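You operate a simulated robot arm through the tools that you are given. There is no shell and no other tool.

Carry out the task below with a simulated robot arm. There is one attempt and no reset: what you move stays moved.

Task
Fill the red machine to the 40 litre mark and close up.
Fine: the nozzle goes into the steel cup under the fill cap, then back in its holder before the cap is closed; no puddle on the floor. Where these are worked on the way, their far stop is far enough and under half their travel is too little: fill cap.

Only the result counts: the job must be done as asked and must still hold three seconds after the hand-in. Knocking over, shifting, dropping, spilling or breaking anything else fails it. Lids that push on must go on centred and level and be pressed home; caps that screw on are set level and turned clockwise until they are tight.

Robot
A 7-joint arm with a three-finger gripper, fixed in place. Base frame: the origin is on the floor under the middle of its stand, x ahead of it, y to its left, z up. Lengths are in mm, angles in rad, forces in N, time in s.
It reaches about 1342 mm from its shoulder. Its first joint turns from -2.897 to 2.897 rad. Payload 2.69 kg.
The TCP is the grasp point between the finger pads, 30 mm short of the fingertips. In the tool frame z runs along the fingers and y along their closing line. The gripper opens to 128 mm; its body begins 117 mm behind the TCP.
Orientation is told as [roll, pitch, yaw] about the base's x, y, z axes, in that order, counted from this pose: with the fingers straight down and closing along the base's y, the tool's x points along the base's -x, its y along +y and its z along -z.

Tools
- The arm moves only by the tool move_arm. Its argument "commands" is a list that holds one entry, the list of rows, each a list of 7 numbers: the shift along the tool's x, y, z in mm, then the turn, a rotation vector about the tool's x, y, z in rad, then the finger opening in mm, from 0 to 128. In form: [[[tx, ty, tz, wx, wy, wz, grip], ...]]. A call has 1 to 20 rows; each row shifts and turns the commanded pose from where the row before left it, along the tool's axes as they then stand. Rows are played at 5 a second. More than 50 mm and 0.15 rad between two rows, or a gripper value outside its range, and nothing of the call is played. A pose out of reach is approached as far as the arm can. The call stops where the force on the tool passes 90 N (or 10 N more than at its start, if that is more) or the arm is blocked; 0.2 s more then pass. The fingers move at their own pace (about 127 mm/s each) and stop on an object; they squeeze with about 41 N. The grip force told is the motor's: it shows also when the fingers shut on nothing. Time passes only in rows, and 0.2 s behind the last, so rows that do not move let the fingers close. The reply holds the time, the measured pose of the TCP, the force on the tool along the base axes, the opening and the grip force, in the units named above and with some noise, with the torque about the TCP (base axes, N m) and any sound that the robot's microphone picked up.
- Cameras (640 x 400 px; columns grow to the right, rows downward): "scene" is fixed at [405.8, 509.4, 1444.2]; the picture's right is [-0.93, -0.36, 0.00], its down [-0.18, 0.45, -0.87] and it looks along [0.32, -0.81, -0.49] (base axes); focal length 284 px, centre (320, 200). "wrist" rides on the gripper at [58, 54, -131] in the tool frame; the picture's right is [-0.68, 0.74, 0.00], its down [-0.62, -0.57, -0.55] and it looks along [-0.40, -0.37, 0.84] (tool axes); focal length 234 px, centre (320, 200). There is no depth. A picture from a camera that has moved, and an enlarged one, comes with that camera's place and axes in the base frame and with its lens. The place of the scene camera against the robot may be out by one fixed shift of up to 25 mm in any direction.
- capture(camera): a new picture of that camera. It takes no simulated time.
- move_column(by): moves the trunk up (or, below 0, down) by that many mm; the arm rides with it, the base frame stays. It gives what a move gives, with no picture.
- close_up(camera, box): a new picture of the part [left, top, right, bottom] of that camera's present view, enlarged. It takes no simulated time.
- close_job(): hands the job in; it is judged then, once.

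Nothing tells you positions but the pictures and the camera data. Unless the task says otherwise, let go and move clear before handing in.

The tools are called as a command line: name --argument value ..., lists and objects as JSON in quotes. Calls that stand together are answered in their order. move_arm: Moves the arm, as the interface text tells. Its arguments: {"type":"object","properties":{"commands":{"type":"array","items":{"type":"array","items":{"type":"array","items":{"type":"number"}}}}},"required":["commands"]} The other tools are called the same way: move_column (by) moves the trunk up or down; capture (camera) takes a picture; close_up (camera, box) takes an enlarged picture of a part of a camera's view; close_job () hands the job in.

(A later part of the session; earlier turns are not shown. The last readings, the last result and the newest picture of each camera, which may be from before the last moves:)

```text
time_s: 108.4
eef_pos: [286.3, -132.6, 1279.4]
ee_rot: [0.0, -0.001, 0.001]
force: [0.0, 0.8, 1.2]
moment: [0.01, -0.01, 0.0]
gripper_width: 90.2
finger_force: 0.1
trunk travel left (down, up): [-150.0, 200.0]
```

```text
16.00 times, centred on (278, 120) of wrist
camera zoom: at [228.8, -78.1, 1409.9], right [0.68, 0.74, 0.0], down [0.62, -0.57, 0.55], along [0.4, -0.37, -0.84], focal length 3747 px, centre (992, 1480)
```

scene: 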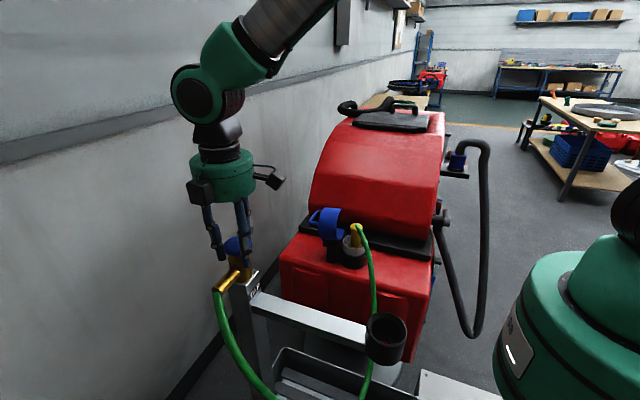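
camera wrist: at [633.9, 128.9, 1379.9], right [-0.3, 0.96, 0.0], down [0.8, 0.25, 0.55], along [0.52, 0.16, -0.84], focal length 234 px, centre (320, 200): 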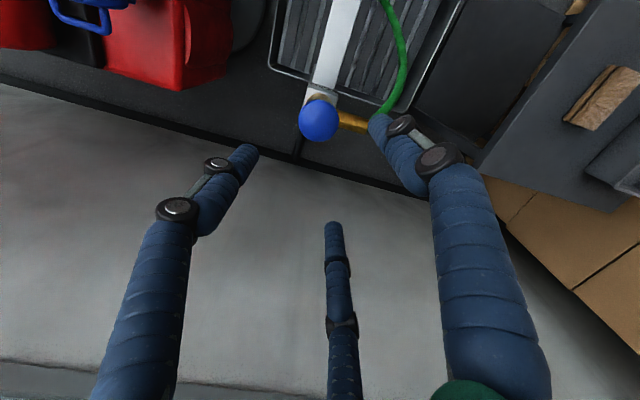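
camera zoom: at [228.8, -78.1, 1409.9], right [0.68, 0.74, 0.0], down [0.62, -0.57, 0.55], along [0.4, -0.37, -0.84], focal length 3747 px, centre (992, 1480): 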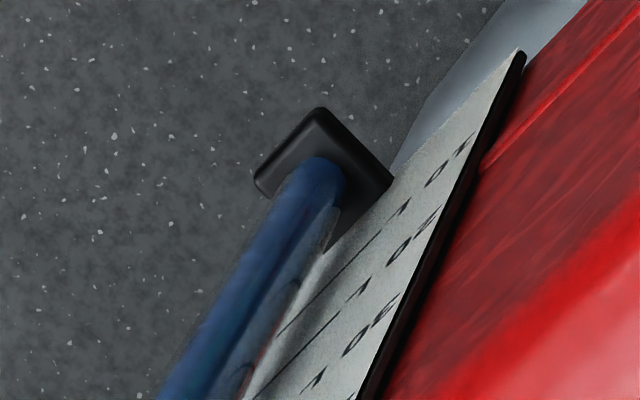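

From this steep view the column is about 5 mm below the 40 L mark, i.e. about 39.3 L. I'll take one more reading from the shallower viewpoint to confirm.

move_arm --commands '[[[33, 0, 28, 0, 0, 0, 90], [33, 0, 28, 0, 0, 0, 90], [33, 0, 28, 0, 0, 0, 90], [16, 0, 20, 0, 0, 0, 90], [0, 0, 0, 0, 0, 0, 90], [0, 0, 0, 0, 0, 0, 90]]]'

capture --camera "wrist"

close_up --camera "wrist" --box '[284, 160, 316, 190]'

```text
time_s: 109.8
eef_pos: [170.3, -133.8, 1176.8]
ee_rot: [0.0, 0.001, 0.001]
force: [0.8, 0.2, 0.3]
moment: [0.03, 0.01, -0.02]
gripper_width: 90.0
finger_force: 0.2
trunk travel left (down, up): [-150.0, 200.0]
```

```text
taken
camera wrist: at [114.0, -80.2, 1305.8], right [0.68, 0.74, 0.0], down [0.62, -0.57, 0.55], along [0.4, -0.37, -0.84], focal length 234 px, centre (320, 200)
```

wrist: 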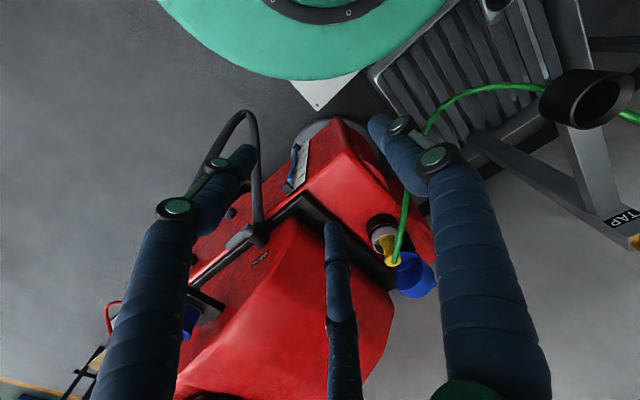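

```text
13.33 times, centred on (300, 175) of wrist
camera zoom: at [114.0, -80.2, 1305.8], right [0.68, 0.74, 0.0], down [0.62, -0.57, 0.55], along [0.4, -0.37, -0.84], focal length 3122 px, centre (587, 533)
```

zoom: 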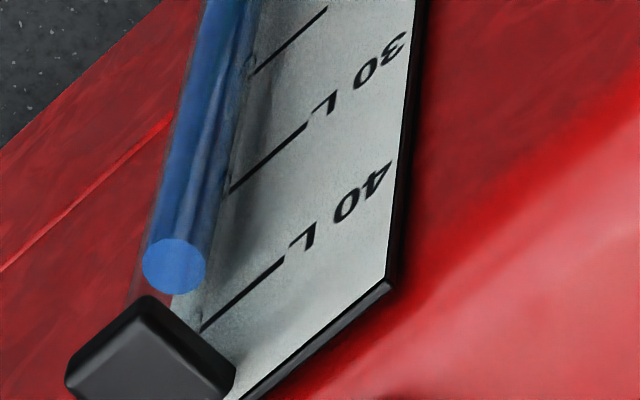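

The same-view pair gives the column about 6 mm (0.8–0.9 L) below the 40 L mark. I'll go back for a final pulse of about 0.8 L, to scene row ≈115.

move_arm --commands '[[[0, 0, -40, 0, 0, 0, 90], [0, 0, -35, 0, 0, 0, 90], [-38.5, 20.4, 0, 0, 0, 0, 90], [-38.5, 20.4, 0, 0, 0, 0, 90], [-38.5, 20.4, 0, 0, 0, 0, 90], [-38.5, 20.4, 0, 0, 0, 0, 90], [-38.5, 20.4, 0, 0, 0, 0, 90], [-38.5, 20.4, 0, 0, 0, 0, 90], [-38.5, 20.4, 0, 0, 0, 0, 90], [-38.5, 20.4, 0, 0, 0, 0, 90], [-38.5, 20.4, 0, 0, 0, 0, 90], [-38.5, 20.4, 0, 0, 0, 0, 90], [-38.5, 20.4, 0, 0, 0, 0, 90], [-38.5, 20.4, 0, 0, 0, 0, 90], [-38.5, 20.4, 0, 0, 0, 0, 90], [-38.5, 20.4, 0, 0, 0, 0, 90]]]'

move_arm --commands '[[[0, 0, 0, 0, 0, -0.13, 90], [0, 0, 0, 0, 0, -0.13, 90], [0, 0, 0, 0, 0, -0.13, 90], [0, 0, 0, 0, 0, -0.13, 90], [0, 0, 0, 0, 0, -0.13, 90], [0, 0, 0, 0, 0, -0.13, 90], [0, 0, 0, 0, 0, -0.13, 90], [0, 0, 0, 0, 0, -0.13, 90], [0, 0, 0, 0, 0, 0, 90]]]'

capture --camera "wrist"

```text
time_s: 113.2
eef_pos: [712.7, 151.1, 1249.7]
ee_rot: [-0.001, 0.002, 0.001]
force: [0.1, -0.4, -0.9]
moment: [-0.01, -0.02, -0.01]
gripper_width: 90.2
finger_force: 0.1
trunk travel left (down, up): [-150.0, 200.0]
```

```text
time_s: 115.2
eef_pos: [710.2, 153.1, 1250.3]
ee_rot: [-0.001, 0.0, 1.043]
force: [0.3, -0.1, 0.6]
moment: [0.0, 0.02, -0.01]
gripper_width: 90.0
finger_force: 0.0
trunk travel left (down, up): [-150.0, 200.0]
```

```text
taken
camera wrist: at [635.0, 130.1, 1380.8], right [-0.29, 0.96, 0.0], down [0.8, 0.25, 0.55], along [0.52, 0.16, -0.84], focal length 234 px, centre (320, 200)
```

wrist: 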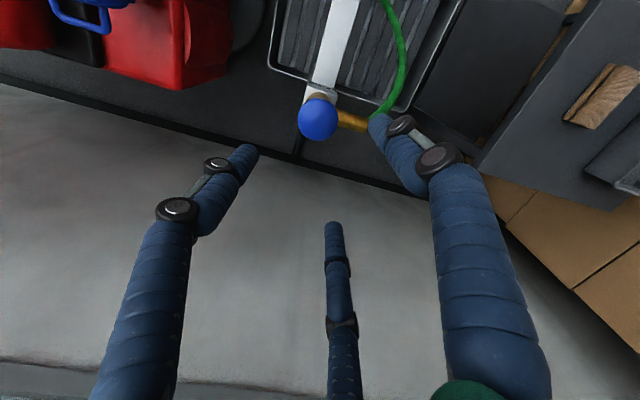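

move_arm --commands '[[[1.9, -1.2, 40, 0, 0, 0, 90], [0, 0, 40, 0, 0, 0, 90], [0, 0, 40, 0, 0, 0, 90], [0, 0, 30, 0, 0, 0, 90], [0, 0, 22, 0, 0, 0, 90], [0, 0, 0, 0, 0, 0, 60], [0, 0, 0, 0, 0, 0, 30], [0, 0, 0, 0, 0, 0, 0], [0, 0, 0, 0, 0, 0, 0], [0, 0, 0, 0, 0, 0, 0]]]'

close_up --camera "scene" --box '[195, 200, 285, 300]'

close_up --camera "scene" --box '[428, 262, 444, 290]'

```text
time_s: 117.4
eef_pos: [709.4, 150.1, 1077.6]
ee_rot: [0.001, 0.0, 1.041]
force: [1.5, -40.5, 0.8]
moment: [-0.48, -0.03, -0.08]
gripper_width: 49.2
finger_force: 44.8
trunk travel left (down, up): [-150.0, 200.0]
```

```text
4.00 times, centred on (240, 250) of scene
camera zoom: at [405.8, 509.4, 1444.2], right [-0.93, -0.36, 0.0], down [-0.18, 0.45, -0.87], along [0.32, -0.81, -0.49], focal length 1135 px, centre (640, 0)
```

zoom: 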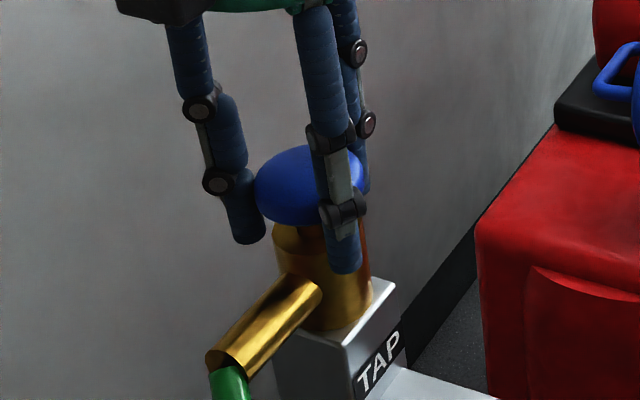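

```text
14.29 times, centred on (436, 276) of scene
camera zoom: at [405.8, 509.4, 1444.2], right [-0.93, -0.36, 0.0], down [-0.18, 0.45, -0.87], along [0.32, -0.81, -0.49], focal length 4052 px, centre (-1337, -886)
```

zoom: 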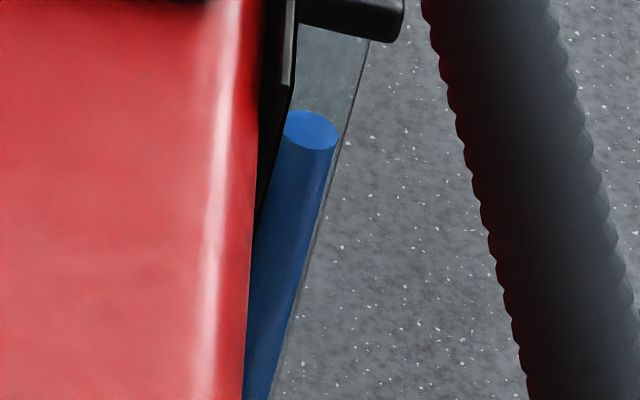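

move_arm --commands '[[[1.7, -1, 0, 0, 0, 0, 0], [0, 0, 5, 0, 0, 0, 0], [0, 0, 6, 0, 0, 0, 0], [0, 0, 0, 0, 0, 0, 0], [0, 0, 0, 0, 0, 0, 0], [0, 0, -6, 0, 0, 0, 0], [0, 0, -5, 0, 0, 0, 0]]]'

close_up --camera "scene" --box '[428, 262, 444, 290]'

```text
time_s: 119.0
eef_pos: [708.9, 149.8, 1077.1]
ee_rot: [0.001, 0.001, 1.039]
force: [-4.3, 14.6, -2.8]
moment: [0.41, -0.27, 0.01]
gripper_width: 49.0
finger_force: 45.4
trunk travel left (down, up): [-150.0, 200.0]
heard: click
```

```text
14.29 times, centred on (436, 276) of scene
camera zoom: at [405.8, 509.4, 1444.2], right [-0.93, -0.36, 0.0], down [-0.18, 0.45, -0.87], along [0.32, -0.81, -0.49], focal length 4052 px, centre (-1337, -886)
```

zoom: 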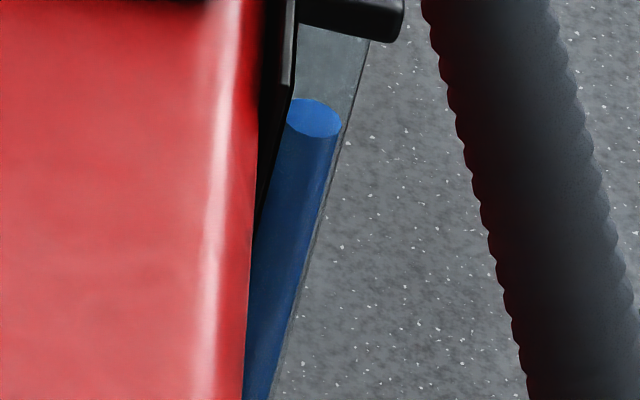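

The column is now at row 118, within about 0.2 L of the 40 L mark, and the tap is released. Now I'll let go of the knob and go back over the nozzle.

move_arm --commands '[[[0, 0, 0, 0, 0, 0, 40], [0, 0, 0, 0, 0, 0, 90], [0, 0, 0, 0, 0, 0, 90], [0, 0, -20, 0, 0, 0, 90], [0, 0, -45, 0, 0, 0, 90], [0, 0, -45, 0, 0, 0, 90], [0, 0, -45, 0, 0, 0, 90]]]'

move_arm --commands '[[[41.6, -8.2, 0, 0, 0, 0, 80], [41.6, -8.2, 0, 0, 0, 0, 80], [41.6, -8.2, 0, 0, 0, 0, 80], [41.6, -8.2, 0, 0, 0, 0, 80], [41.6, -8.2, 0, 0, 0, 0, 80], [41.6, -8.2, 0, 0, 0, 0, 80], [41.6, -8.2, 0, 0, 0, 0, 80], [41.6, -8.2, 0, 0, 0, 0, 80], [41.6, -8.2, 0, 0, 0, 0, 80], [41.6, -8.2, 0, 0, 0, 0, 80], [0, 0, 45, 0, 0, 0, 80], [0, 0, 45, 0, 0, 0, 80], [0, 0, 45, 0, 0, 0, 80]]]'

capture --camera "wrist"

close_up --camera "scene" --box '[300, 120, 440, 300]'

close_up --camera "scene" --box '[428, 262, 444, 290]'

```text
time_s: 120.6
eef_pos: [710.9, 149.8, 1237.2]
ee_rot: [0.001, -0.001, 1.04]
force: [0.0, -0.7, 0.4]
moment: [0.01, 0.03, 0.01]
gripper_width: 90.2
finger_force: 0.2
trunk travel left (down, up): [-150.0, 200.0]
```

```text
time_s: 123.4
eef_pos: [569.0, -253.1, 1098.2]
ee_rot: [0.001, 0.001, 1.041]
force: [0.4, 0.1, 0.2]
moment: [-0.06, -0.03, 0.02]
gripper_width: 79.9
finger_force: 0.0
trunk travel left (down, up): [-150.0, 200.0]
```

```text
taken
camera wrist: at [494.2, -274.1, 1227.7], right [-0.29, 0.96, 0.0], down [0.8, 0.24, 0.55], along [0.52, 0.16, -0.84], focal length 234 px, centre (320, 200)
```

wrist: 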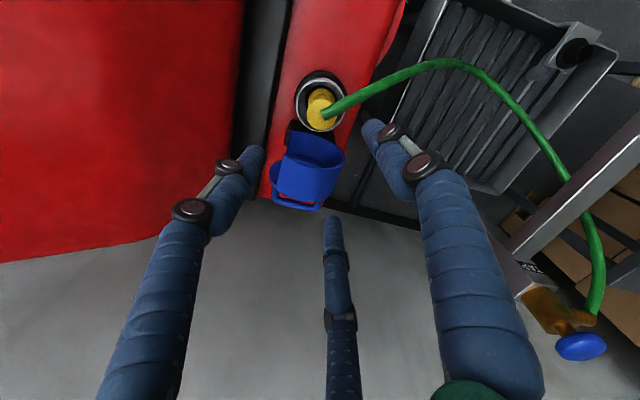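

```text
2.22 times, centred on (370, 210) of scene
camera zoom: at [405.8, 509.4, 1444.2], right [-0.93, -0.36, 0.0], down [-0.18, 0.45, -0.87], along [0.32, -0.81, -0.49], focal length 630 px, centre (209, 178)
```

zoom: 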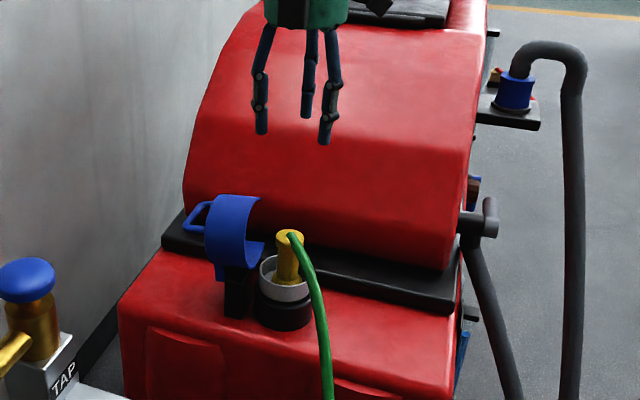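

```text
14.29 times, centred on (436, 276) of scene
camera zoom: at [405.8, 509.4, 1444.2], right [-0.93, -0.36, 0.0], down [-0.18, 0.45, -0.87], along [0.32, -0.81, -0.49], focal length 4052 px, centre (-1337, -886)
```

zoom: 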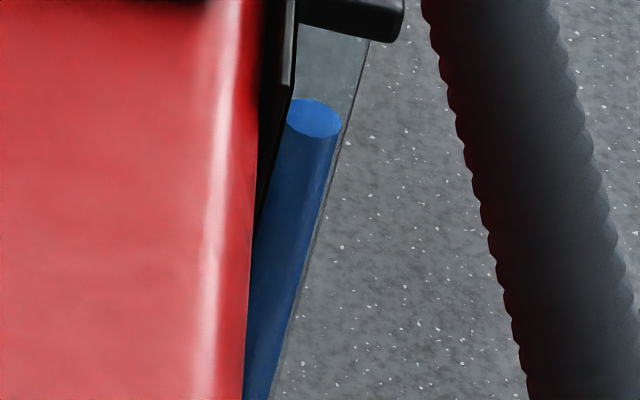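

close_up --camera "wrist" --box '[280, 60, 370, 150]'

```text
4.44 times, centred on (325, 105) of wrist
camera zoom: at [494.2, -274.1, 1227.7], right [-0.29, 0.96, 0.0], down [0.8, 0.24, 0.55], along [0.52, 0.16, -0.84], focal length 1041 px, centre (298, 622)
```

zoom: 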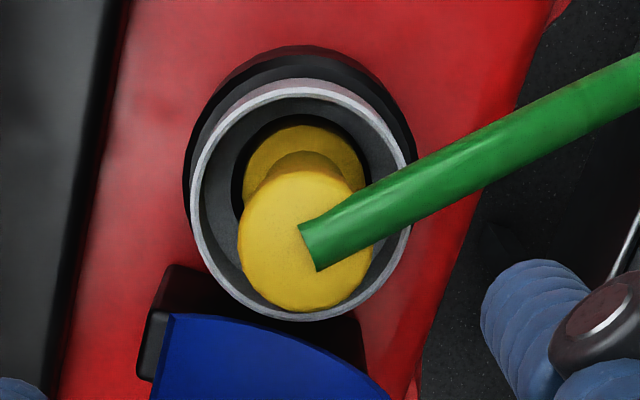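

The nozzle top is at about (566, -249), and its hose leaves at an azimuth of about 128°. I'll turn the hand to 98° yaw so the hose passes midway between two fingers, then descend.

move_arm --commands '[[[0.6, 4.3, 0, 0, 0, -0.134, 80], [0, 0, 0, 0, 0, -0.134, 80], [0, 0, 0, 0, 0, -0.134, 80], [0, 0, 0, 0, 0, -0.134, 80], [0, 0, 0, 0, 0, -0.134, 80], [0, 0, 40, 0, 0, 0, 80], [0, 0, 40, 0, 0, 0, 80], [0, 0, 40, 0, 0, 0, 80], [0, 0, 30, 0, 0, 0, 80]]]'

capture --camera "wrist"

close_up --camera "scene" --box '[310, 160, 410, 280]'

```text
time_s: 125.4
eef_pos: [565.9, -250.9, 948.1]
ee_rot: [0.0, 0.001, 1.711]
force: [0.3, -0.8, 1.1]
moment: [0.0, 0.0, 0.02]
gripper_width: 80.2
finger_force: 0.0
trunk travel left (down, up): [-150.0, 200.0]
```

```text
taken
camera wrist: at [520.3, -316.3, 1078.6], right [-0.82, 0.57, 0.0], down [0.47, 0.69, 0.55], along [0.31, 0.45, -0.84], focal length 234 px, centre (320, 200)
```

wrist: 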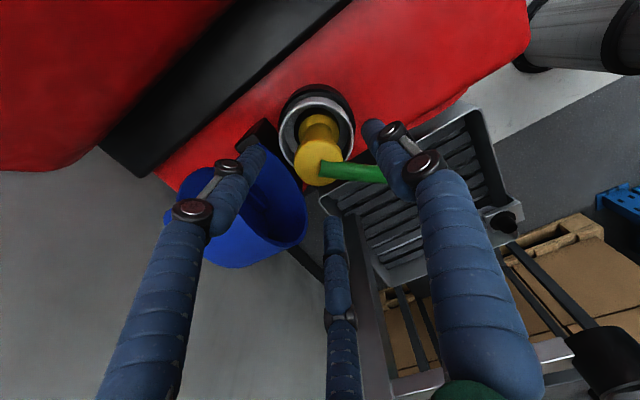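

```text
3.33 times, centred on (360, 220) of scene
camera zoom: at [405.8, 509.4, 1444.2], right [-0.93, -0.36, 0.0], down [-0.18, 0.45, -0.87], along [0.32, -0.81, -0.49], focal length 946 px, centre (187, 133)
```

zoom: 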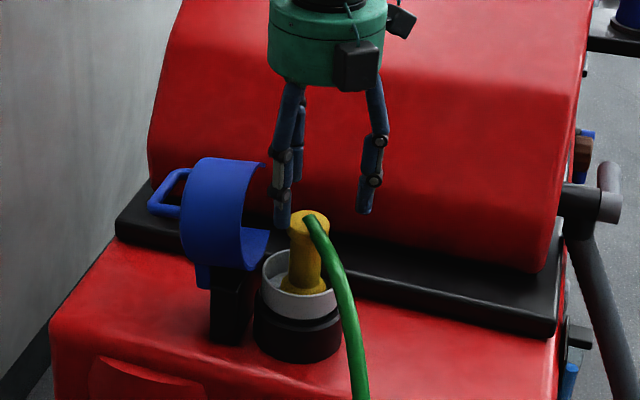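

move_arm --commands '[[[0, 0, 20, 0, 0, 0, 64], [0, 0, 20, 0, 0, 0, 64], [0, 0, 18, 0, 0, 0, 64]]]'

capture --camera "wrist"

close_up --camera "scene" --box '[310, 180, 400, 280]'

```text
time_s: 126.2
eef_pos: [563.1, -250.5, 889.7]
ee_rot: [0.002, 0.0, 1.711]
force: [-0.8, 0.1, -0.4]
moment: [0.01, 0.02, 0.0]
gripper_width: 64.1
finger_force: 0.1
trunk travel left (down, up): [-150.0, 200.0]
```

```text
taken
camera wrist: at [519.7, -315.7, 1020.0], right [-0.82, 0.57, 0.0], down [0.47, 0.69, 0.55], along [0.31, 0.45, -0.84], focal length 234 px, centre (320, 200)
```

wrist: 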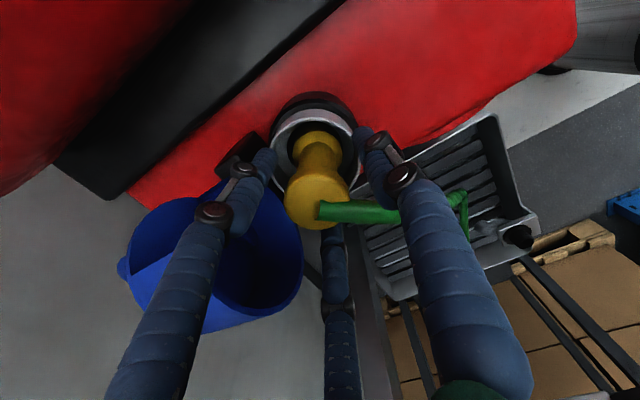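

```text
4.00 times, centred on (355, 230) of scene
camera zoom: at [405.8, 509.4, 1444.2], right [-0.93, -0.36, 0.0], down [-0.18, 0.45, -0.87], along [0.32, -0.81, -0.49], focal length 1135 px, centre (180, 80)
```

zoom: 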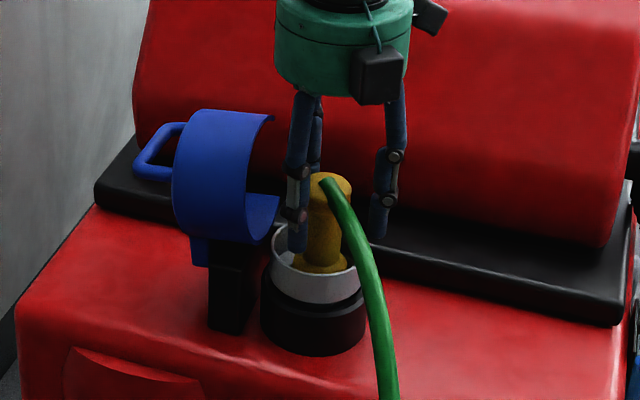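

move_arm --commands '[[[0, 0, 0, 0, 0, 0, 45], [0, 0, 0, 0, 0, 0, 20], [0, 0, 0, 0, 0, 0, 0], [0, 0, 0, 0, 0, 0, 0], [0, 0, 0, 0, 0, 0, 0]]]'

close_up --camera "scene" --box '[310, 180, 400, 280]'

```text
time_s: 127.4
eef_pos: [563.1, -251.5, 889.8]
ee_rot: [0.001, 0.001, 1.711]
force: [0.2, 0.2, 0.4]
moment: [0.01, -0.02, -0.02]
gripper_width: 37.9
finger_force: 40.6
trunk travel left (down, up): [-150.0, 200.0]
```

```text
4.00 times, centred on (355, 230) of scene
camera zoom: at [405.8, 509.4, 1444.2], right [-0.93, -0.36, 0.0], down [-0.18, 0.45, -0.87], along [0.32, -0.81, -0.49], focal length 1135 px, centre (180, 80)
```

zoom: 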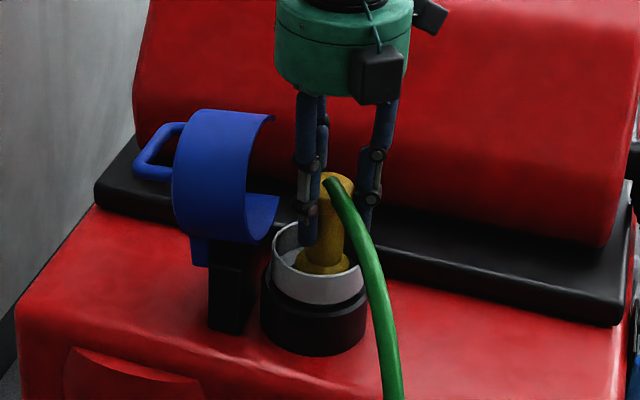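

Nozzle gripped. Lifting it slowly out of the cup.

move_arm --commands '[[[0, 0, -5, 0, 0, 0, 0], [0, 0, -10, 0, 0, 0, 0], [0, 0, -12, 0, 0, 0, 0]]]'

close_up --camera "scene" --box '[310, 180, 400, 280]'

```text
time_s: 128.2
eef_pos: [565.2, -251.1, 916.8]
ee_rot: [0.0, 0.0, 1.712]
force: [0.5, -0.6, -2.6]
moment: [0.01, 0.01, -0.03]
gripper_width: 37.5
finger_force: 41.3
trunk travel left (down, up): [-150.0, 200.0]
```

```text
4.00 times, centred on (355, 230) of scene
camera zoom: at [405.8, 509.4, 1444.2], right [-0.93, -0.36, 0.0], down [-0.18, 0.45, -0.87], along [0.32, -0.81, -0.49], focal length 1135 px, centre (180, 80)
```

zoom: 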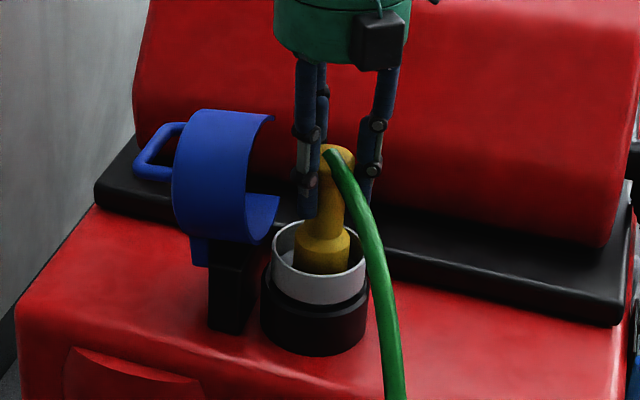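

Coming out cleanly. I'll continue up to carrying height.

move_arm --commands '[[[0, 0, -15, 0, 0, 0, 0], [0, 0, -20, 0, 0, 0, 0], [0, 0, -30, 0, 0, 0, 0], [0, 0, -30, 0, 0, 0, 0], [0, 0, -30, 0, 0, 0, 0], [0, 0, -35, 0, 0, 0, 0], [0, 0, -35, 0, 0, 0, 0], [0, 0, -35, 0, 0, 0, 0], [0, 0, -35, 0, 0, 0, 0]]]'

capture --camera "scene"

close_up --camera "scene" --box '[320, 100, 410, 280]'

```text
time_s: 130.2
eef_pos: [566.1, -251.7, 1183.0]
ee_rot: [0.002, 0.001, 1.71]
force: [-0.1, 0.7, -3.1]
moment: [-0.02, -0.04, -0.02]
gripper_width: 37.8
finger_force: 40.9
trunk travel left (down, up): [-150.0, 200.0]
```

```text
taken
```

scene: 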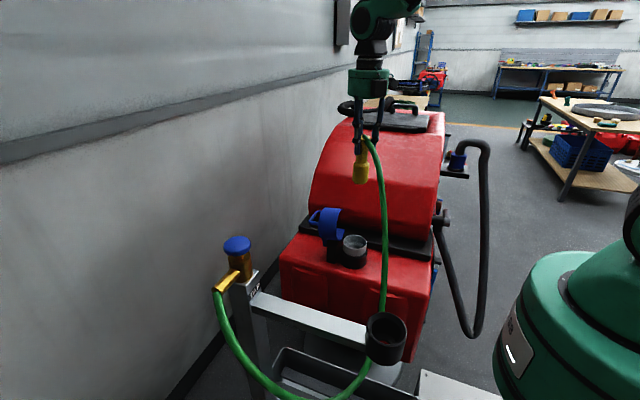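

```text
2.22 times, centred on (365, 190) of scene
camera zoom: at [405.8, 509.4, 1444.2], right [-0.93, -0.36, 0.0], down [-0.18, 0.45, -0.87], along [0.32, -0.81, -0.49], focal length 630 px, centre (220, 222)
```

zoom: 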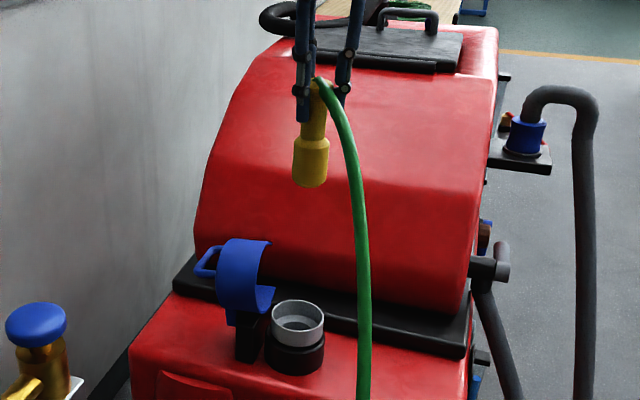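

The nozzle is clear of the machine, so I'll carry it back towards the holder at the same speed.

move_arm --commands '[[[-27.9, 6.46, 0, 0, 0, 0, 0], [-27.9, 6.46, 0, 0, 0, 0, 0], [-27.9, 6.46, 0, 0, 0, 0, 0], [-27.9, 6.46, 0, 0, 0, 0, 0], [-27.9, 6.46, 0, 0, 0, 0, 0], [-27.9, 6.46, 0, 0, 0, 0, 0], [-27.9, 6.46, 0, 0, 0, 0, 0], [-27.9, 6.46, 0, 0, 0, 0, 0], [-27.9, 6.46, 0, 0, 0, 0, 0], [-27.9, 6.46, 0, 0, 0, 0, 0], [-27.9, 6.46, 0, 0, 0, 0, 0], [-27.9, 6.46, 0, 0, 0, 0, 0], [-27.9, 6.46, 0, 0, 0, 0, 0], [-27.9, 6.46, 0, 0, 0, 0, 0], [-27.9, 6.46, 0, 0, 0, 0, 0]]]'

capture --camera "scene"

capture --camera "wrist"

close_up --camera "scene" --box '[330, 170, 450, 390]'

```text
time_s: 133.4
eef_pos: [412.1, 151.2, 1182.7]
ee_rot: [0.0, 0.0, 1.711]
force: [-0.1, 0.4, -2.5]
moment: [-0.01, 0.04, 0.01]
gripper_width: 37.5
finger_force: 40.5
trunk travel left (down, up): [-150.0, 200.0]
```

```text
taken
```

scene: 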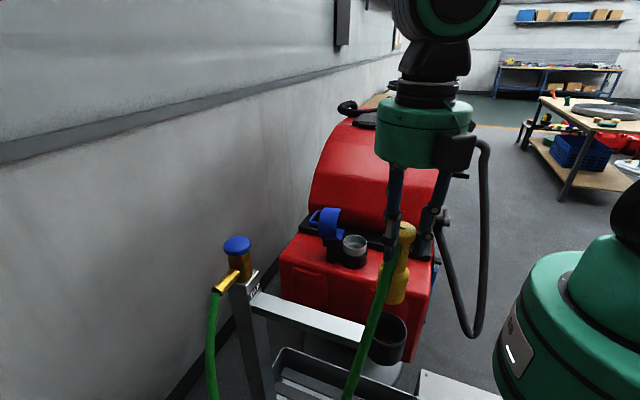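

```text
taken
camera wrist: at [367.8, 87.0, 1312.3], right [-0.82, 0.57, 0.0], down [0.47, 0.69, 0.55], along [0.31, 0.45, -0.84], focal length 234 px, centre (320, 200)
```

wrist: 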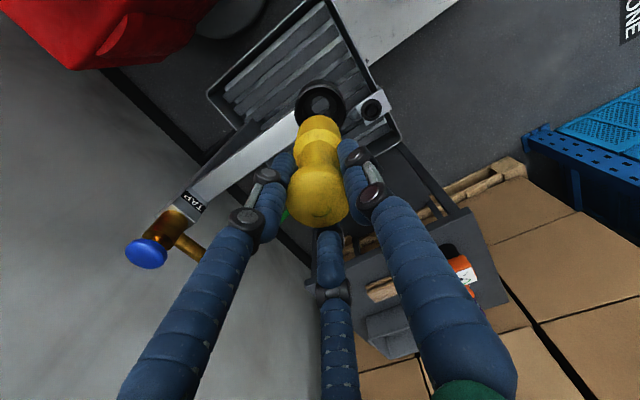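

```text
1.82 times, centred on (390, 280) of scene
camera zoom: at [405.8, 509.4, 1444.2], right [-0.93, -0.36, 0.0], down [-0.18, 0.45, -0.87], along [0.32, -0.81, -0.49], focal length 516 px, centre (193, 54)
```

zoom: 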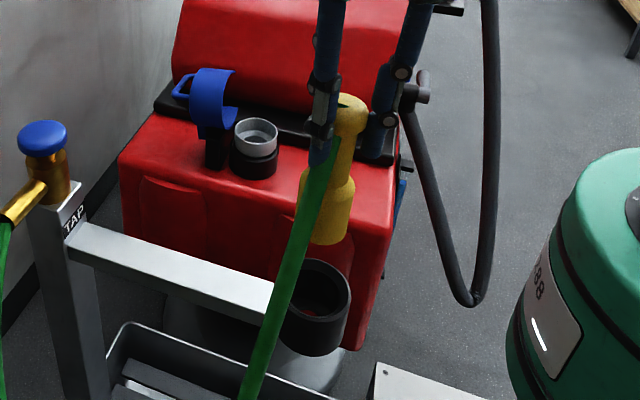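

close_up --camera "wrist" --box '[270, 60, 370, 160]'

close_up --camera "scene" --box '[355, 210, 425, 370]'

```text
4.00 times, centred on (320, 110) of wrist
camera zoom: at [367.8, 87.0, 1312.3], right [-0.82, 0.57, 0.0], down [0.47, 0.69, 0.55], along [0.31, 0.45, -0.84], focal length 937 px, centre (320, 560)
```

zoom: 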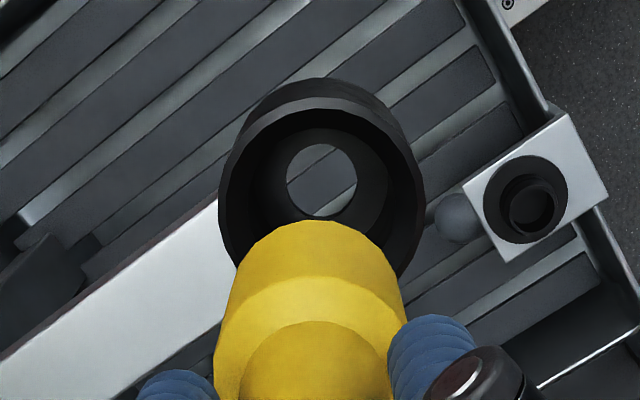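

```text
2.50 times, centred on (390, 290) of scene
camera zoom: at [405.8, 509.4, 1444.2], right [-0.93, -0.36, 0.0], down [-0.18, 0.45, -0.87], along [0.32, -0.81, -0.49], focal length 709 px, centre (145, -25)
```

zoom: 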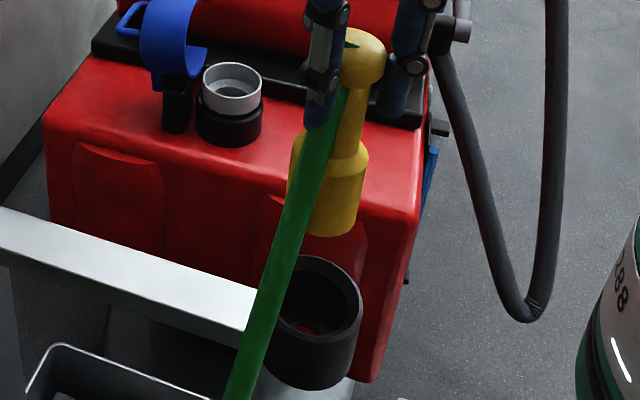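

The holder centre is at about (410, 149) with its rim near z≈960. I'll correct slightly and lower to just above it.

move_arm --commands '[[[2.5, 3.4, 0, 0, 0, 0, 0], [0, 0, 25, 0, 0, 0, 0], [0, 0, 25, 0, 0, 0, 0], [0, 0, 22, 0, 0, 0, 0]]]'

close_up --camera "wrist" --box '[270, 60, 370, 160]'

close_up --camera "scene" --box '[355, 230, 425, 370]'

```text
time_s: 134.4
eef_pos: [409.1, 147.7, 1108.9]
ee_rot: [0.0, 0.001, 1.711]
force: [0.4, 0.5, -3.2]
moment: [-0.04, 0.03, 0.0]
gripper_width: 37.6
finger_force: 41.0
trunk travel left (down, up): [-150.0, 200.0]
```

```text
4.00 times, centred on (320, 110) of wrist
camera zoom: at [365.2, 82.7, 1239.8], right [-0.82, 0.57, 0.0], down [0.47, 0.69, 0.55], along [0.31, 0.45, -0.84], focal length 937 px, centre (320, 560)
```

zoom: 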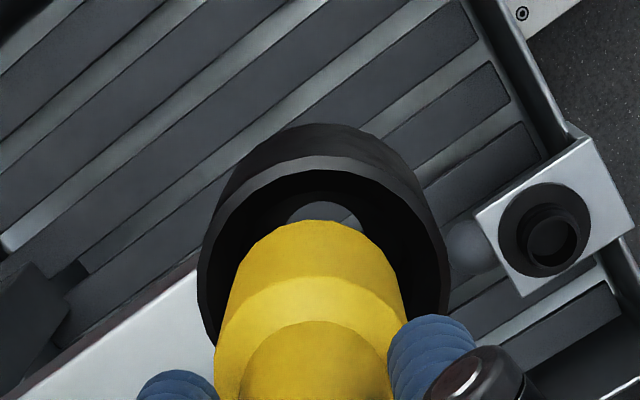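

```text
2.86 times, centred on (390, 300) of scene
camera zoom: at [405.8, 509.4, 1444.2], right [-0.93, -0.36, 0.0], down [-0.18, 0.45, -0.87], along [0.32, -0.81, -0.49], focal length 810 px, centre (120, -86)
```

zoom: 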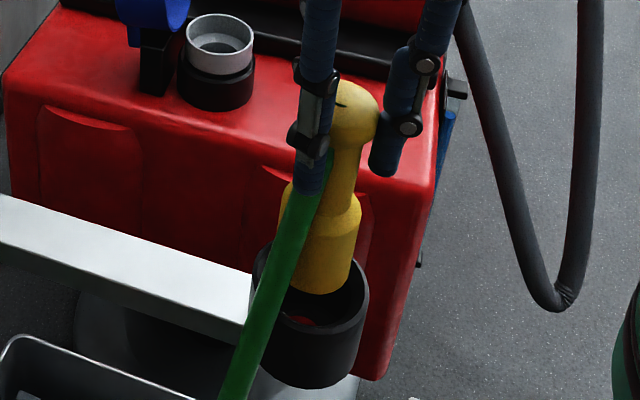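

I'll shift slightly back towards the TCP position where I originally picked it up (412, 150) and lower carefully into the holder.

move_arm --commands '[[[-1.7, -1.5, 0, 0, 0, 0, 0], [0, 0, 8, 0, 0, 0, 0], [0, 0, 8, 0, 0, 0, 0], [0, 0, 5, 0, 0, 0, 0]]]'

close_up --camera "wrist" --box '[270, 60, 370, 160]'

close_up --camera "scene" --box '[365, 260, 415, 370]'

```text
time_s: 135.4
eef_pos: [410.1, 149.3, 1089.7]
ee_rot: [-0.001, 0.0, 1.711]
force: [0.4, 0.3, -2.0]
moment: [0.0, 0.02, 0.0]
gripper_width: 37.8
finger_force: 41.5
trunk travel left (down, up): [-150.0, 200.0]
```

```text
4.00 times, centred on (320, 110) of wrist
camera zoom: at [365.6, 85.3, 1219.1], right [-0.82, 0.57, 0.0], down [0.47, 0.69, 0.55], along [0.31, 0.45, -0.84], focal length 937 px, centre (320, 560)
```

zoom: 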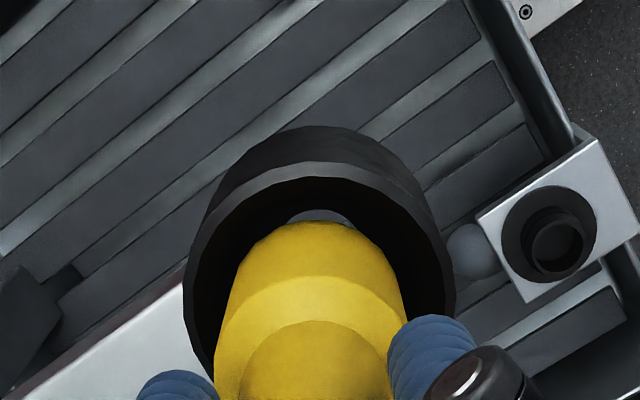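

```text
3.64 times, centred on (390, 315) of scene
camera zoom: at [405.8, 509.4, 1444.2], right [-0.93, -0.36, 0.0], down [-0.18, 0.45, -0.87], along [0.32, -0.81, -0.49], focal length 1031 px, centre (66, -218)
```

zoom: 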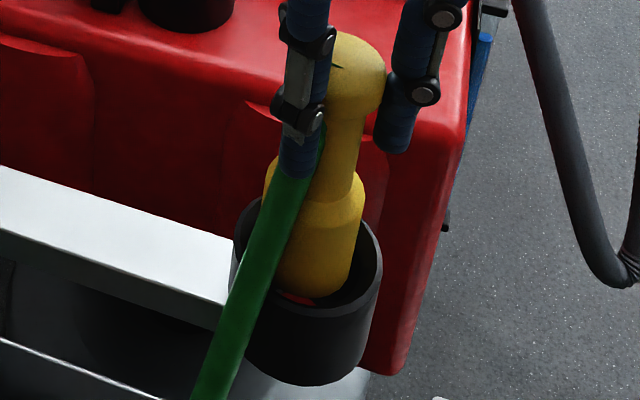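

move_arm --commands '[[[0, 0, 6, 0, 0, 0, 0], [0, 0, 6, 0, 0, 0, 0]]]'

move_arm --commands '[[[0, 0, 5, 0, 0, 0, 0], [0, 0, 5, 0, 0, 0, 0]]]'

close_up --camera "scene" --box '[365, 260, 415, 370]'

```text
time_s: 136.0
eef_pos: [410.5, 150.4, 1077.1]
ee_rot: [0.002, 0.002, 1.71]
force: [0.2, -0.1, -2.5]
moment: [-0.03, 0.03, -0.01]
gripper_width: 37.7
finger_force: 40.9
trunk travel left (down, up): [-150.0, 200.0]
```

```text
time_s: 136.6
eef_pos: [410.3, 150.5, 1067.7]
ee_rot: [0.001, 0.0, 1.71]
force: [0.2, -0.4, -1.7]
moment: [0.0, -0.01, 0.0]
gripper_width: 37.5
finger_force: 41.3
trunk travel left (down, up): [-150.0, 200.0]
```

```text
3.64 times, centred on (390, 315) of scene
camera zoom: at [405.8, 509.4, 1444.2], right [-0.93, -0.36, 0.0], down [-0.18, 0.45, -0.87], along [0.32, -0.81, -0.49], focal length 1031 px, centre (66, -218)
```

zoom: 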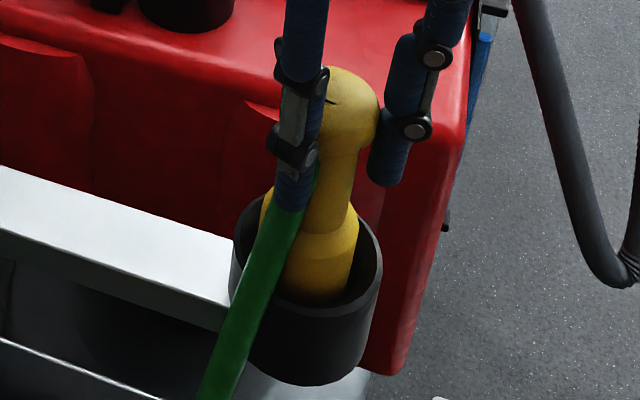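

move_arm --commands '[[[0, 0, 5, 0, 0, 0, 0], [0, 0, 5, 0, 0, 0, 0]]]'

move_arm --commands '[[[0, 0, 3, 0, 0, 0, 0], [0, 0, 3, 0, 0, 0, 0]]]'

close_up --camera "scene" --box '[365, 260, 415, 370]'

```text
time_s: 137.2
eef_pos: [409.8, 150.3, 1057.8]
ee_rot: [0.0, 0.0, 1.71]
force: [0.2, 0.4, -2.8]
moment: [0.02, 0.0, -0.02]
gripper_width: 37.4
finger_force: 41.3
trunk travel left (down, up): [-150.0, 200.0]
```

```text
time_s: 137.8
eef_pos: [409.5, 150.9, 1052.8]
ee_rot: [-0.004, -0.001, 1.709]
force: [-1.3, 0.0, 23.2]
moment: [-0.23, 0.45, -0.03]
gripper_width: 37.9
finger_force: 40.8
trunk travel left (down, up): [-150.0, 200.0]
```

```text
3.64 times, centred on (390, 315) of scene
camera zoom: at [405.8, 509.4, 1444.2], right [-0.93, -0.36, 0.0], down [-0.18, 0.45, -0.87], along [0.32, -0.81, -0.49], focal length 1031 px, centre (66, -218)
```

zoom: 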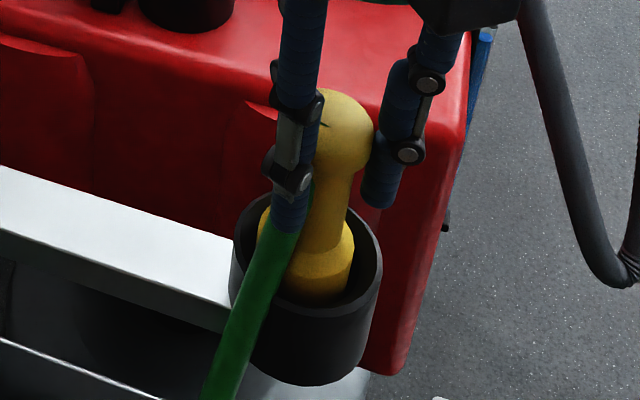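

The nozzle has touched the holder floor at the original height. I'll relieve the load and release.

move_arm --commands '[[[0, 0, -2, 0, 0, 0, 0], [0, 0, 0, 0, 0, 0, 44], [0, 0, 0, 0, 0, 0, 56], [0, 0, 0, 0, 0, 0, 70], [0, 0, 0, 0, 0, 0, 76]]]'

close_up --camera "scene" --box '[350, 240, 430, 370]'

capture --camera "wrist"

```text
time_s: 139.0
eef_pos: [409.3, 150.8, 1054.3]
ee_rot: [0.0, -0.001, 1.711]
force: [0.9, -0.2, 0.7]
moment: [0.0, -0.02, 0.0]
gripper_width: 75.9
finger_force: 0.1
trunk travel left (down, up): [-150.0, 200.0]
```

```text
3.08 times, centred on (390, 305) of scene
camera zoom: at [405.8, 509.4, 1444.2], right [-0.93, -0.36, 0.0], down [-0.18, 0.45, -0.87], along [0.32, -0.81, -0.49], focal length 873 px, centre (105, -123)
```

zoom: 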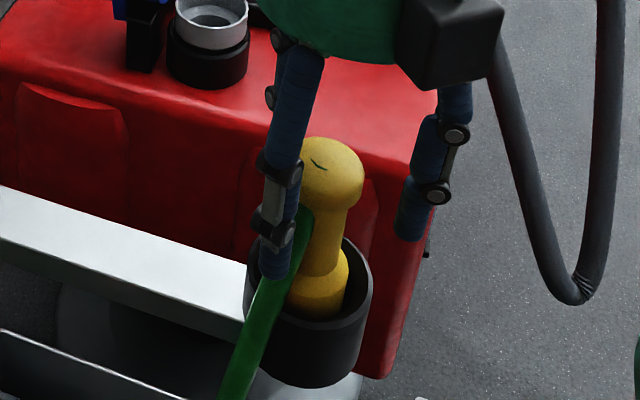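

```text
taken
camera wrist: at [365.2, 85.6, 1184.5], right [-0.82, 0.57, 0.0], down [0.47, 0.69, 0.55], along [0.31, 0.45, -0.84], focal length 234 px, centre (320, 200)
```

wrist: 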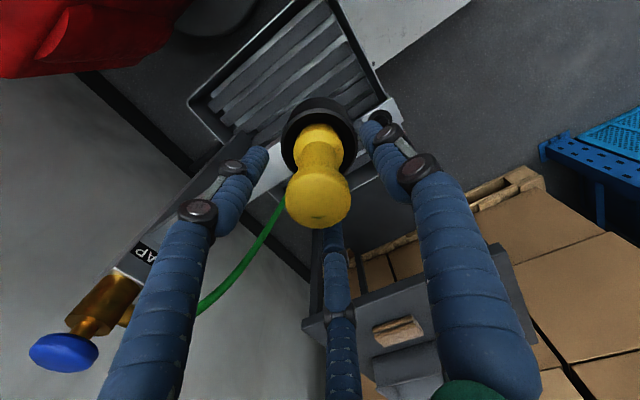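

The nozzle stands upright in the holder, as it was originally. I'll raise the hand straight up, clear of the hose.

move_arm --commands '[[[0, 0, -15, 0, 0, 0, 76], [0, 0, -20, 0, 0, 0, 76], [0, 0, -30, 0, 0, 0, 76], [0, 0, -40, 0, 0, 0, 76], [0, 0, -40, 0, 0, 0, 76]]]'

capture --camera "scene"

close_up --camera "scene" --box '[350, 270, 430, 380]'

close_up --camera "scene" --box '[428, 262, 444, 290]'

```text
time_s: 140.2
eef_pos: [412.4, 149.5, 1198.1]
ee_rot: [0.0, 0.002, 1.71]
force: [0.2, 1.1, 0.3]
moment: [0.03, -0.02, -0.02]
gripper_width: 76.2
finger_force: 0.0
trunk travel left (down, up): [-150.0, 200.0]
```

```text
taken
```

scene: 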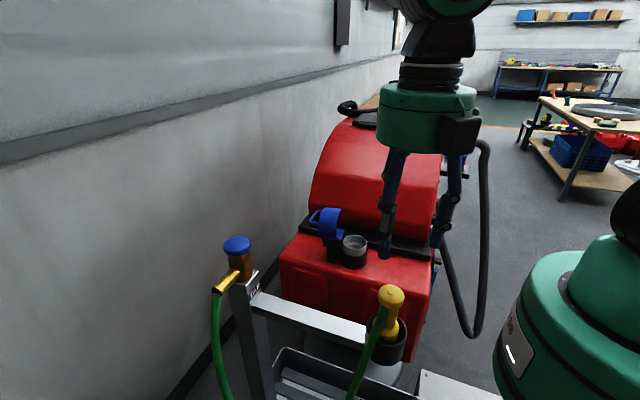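

```text
3.64 times, centred on (390, 325) of scene
camera zoom: at [405.8, 509.4, 1444.2], right [-0.93, -0.36, 0.0], down [-0.18, 0.45, -0.87], along [0.32, -0.81, -0.49], focal length 1031 px, centre (66, -254)
```

zoom: 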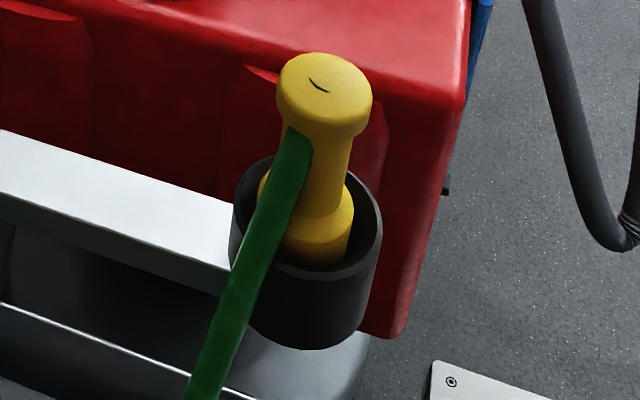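

```text
14.29 times, centred on (436, 276) of scene
camera zoom: at [405.8, 509.4, 1444.2], right [-0.93, -0.36, 0.0], down [-0.18, 0.45, -0.87], along [0.32, -0.81, -0.49], focal length 4052 px, centre (-1337, -886)
```

zoom: 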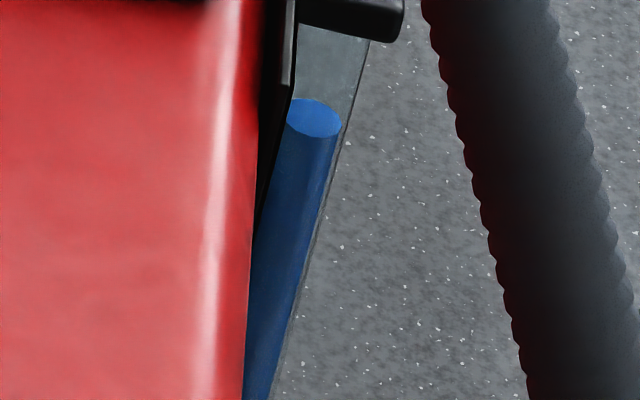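

The nozzle is back in its holder and the level is steady. Before closing the cap I'll re-check the gauge reading from the two wrist viewpoints.

move_arm --commands '[[[0, 0, -40, 0, 0, 0, 76], [0, 0, -40, 0, 0, 0, 76], [32.8, 20.5, 0, 0, 0, 0, 76], [32.8, 20.5, 0, 0, 0, 0, 76], [32.8, 20.5, 0, 0, 0, 0, 76], [32.8, 20.5, 0, 0, 0, 0, 76], [32.8, 20.5, 0, 0, 0, 0, 76], [32.8, 20.5, 0, 0, 0, 0, 76], [32.8, 20.5, 0, 0, 0, 0, 76], [32.8, 20.5, 0, 0, 0, 0, 76]]]'

move_arm --commands '[[[0, 0, 0, 0, 0, 0.1316, 76], [0, 0, 0, 0, 0, 0.1316, 76], [0, 0, 0, 0, 0, 0.1316, 76], [0, 0, 0, 0, 0, 0.1316, 76], [0, 0, 0, 0, 0, 0.1316, 76], [0, 0, 0, 0, 0, 0.1316, 76], [0, 0, 0, 0, 0, 0.1316, 76], [0, 0, 0, 0, 0, 0.1316, 76], [0, 0, 0, 0, 0, 0.1316, 76], [0, 0, 0, 0, 0, 0.1316, 76], [0, 0, 0, 0, 0, 0.1316, 76], [0, 0, 0, 0, 0, 0.1316, 76], [0, 0, 0, 0, 0, 0.1316, 76], [0, 0, 0, 0, 0, 0, 76]]]'

close_up --camera "wrist" --box '[260, 128, 284, 148]'

move_arm --commands '[[[33, 0, 28, 0, 0, 0, 76], [33, 0, 28, 0, 0, 0, 76], [33, 0, 28, 0, 0, 0, 76], [16, 0, 20, 0, 0, 0, 76], [0, 0, 0, 0, 0, 0, 76], [0, 0, 0, 0, 0, 0, 76]]]'

close_up --camera "wrist" --box '[284, 160, 316, 190]'

```text
time_s: 142.4
eef_pos: [283.2, -134.1, 1279.3]
ee_rot: [0.001, -0.001, 1.71]
force: [-0.7, -0.5, 0.3]
moment: [0.02, 0.03, 0.0]
gripper_width: 76.1
finger_force: 0.1
trunk travel left (down, up): [-150.0, 200.0]
```

```text
time_s: 145.4
eef_pos: [283.9, -132.8, 1278.4]
ee_rot: [0.0, 0.0, 0.0]
force: [-1.4, -0.7, -0.5]
moment: [-0.02, 0.0, -0.04]
gripper_width: 76.2
finger_force: 0.0
trunk travel left (down, up): [-150.0, 200.0]
```

```text
16.00 times, centred on (272, 138) of wrist
camera zoom: at [226.0, -78.5, 1408.6], right [0.68, 0.74, 0.0], down [0.61, -0.57, 0.55], along [0.4, -0.37, -0.84], focal length 3747 px, centre (1088, 1192)
```

zoom: 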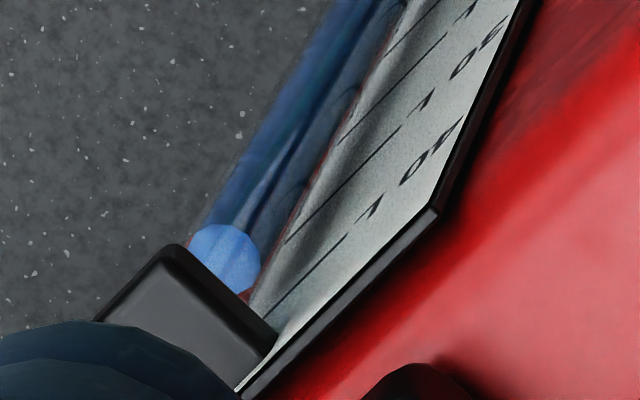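

```text
time_s: 146.8
eef_pos: [166.4, -131.3, 1174.6]
ee_rot: [0.001, 0.0, -0.002]
force: [-0.2, -0.2, -1.0]
moment: [0.02, 0.01, 0.0]
gripper_width: 75.7
finger_force: 0.1
trunk travel left (down, up): [-150.0, 200.0]
```

```text
13.33 times, centred on (300, 175) of wrist
camera zoom: at [109.2, -77.9, 1305.3], right [0.68, 0.74, 0.0], down [0.62, -0.57, 0.55], along [0.4, -0.37, -0.84], focal length 3122 px, centre (587, 533)
```

zoom: 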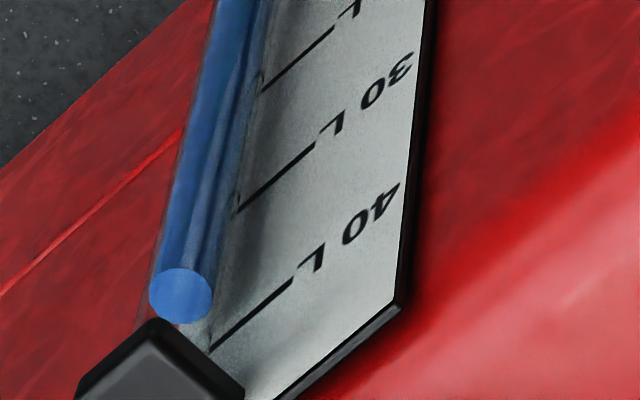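

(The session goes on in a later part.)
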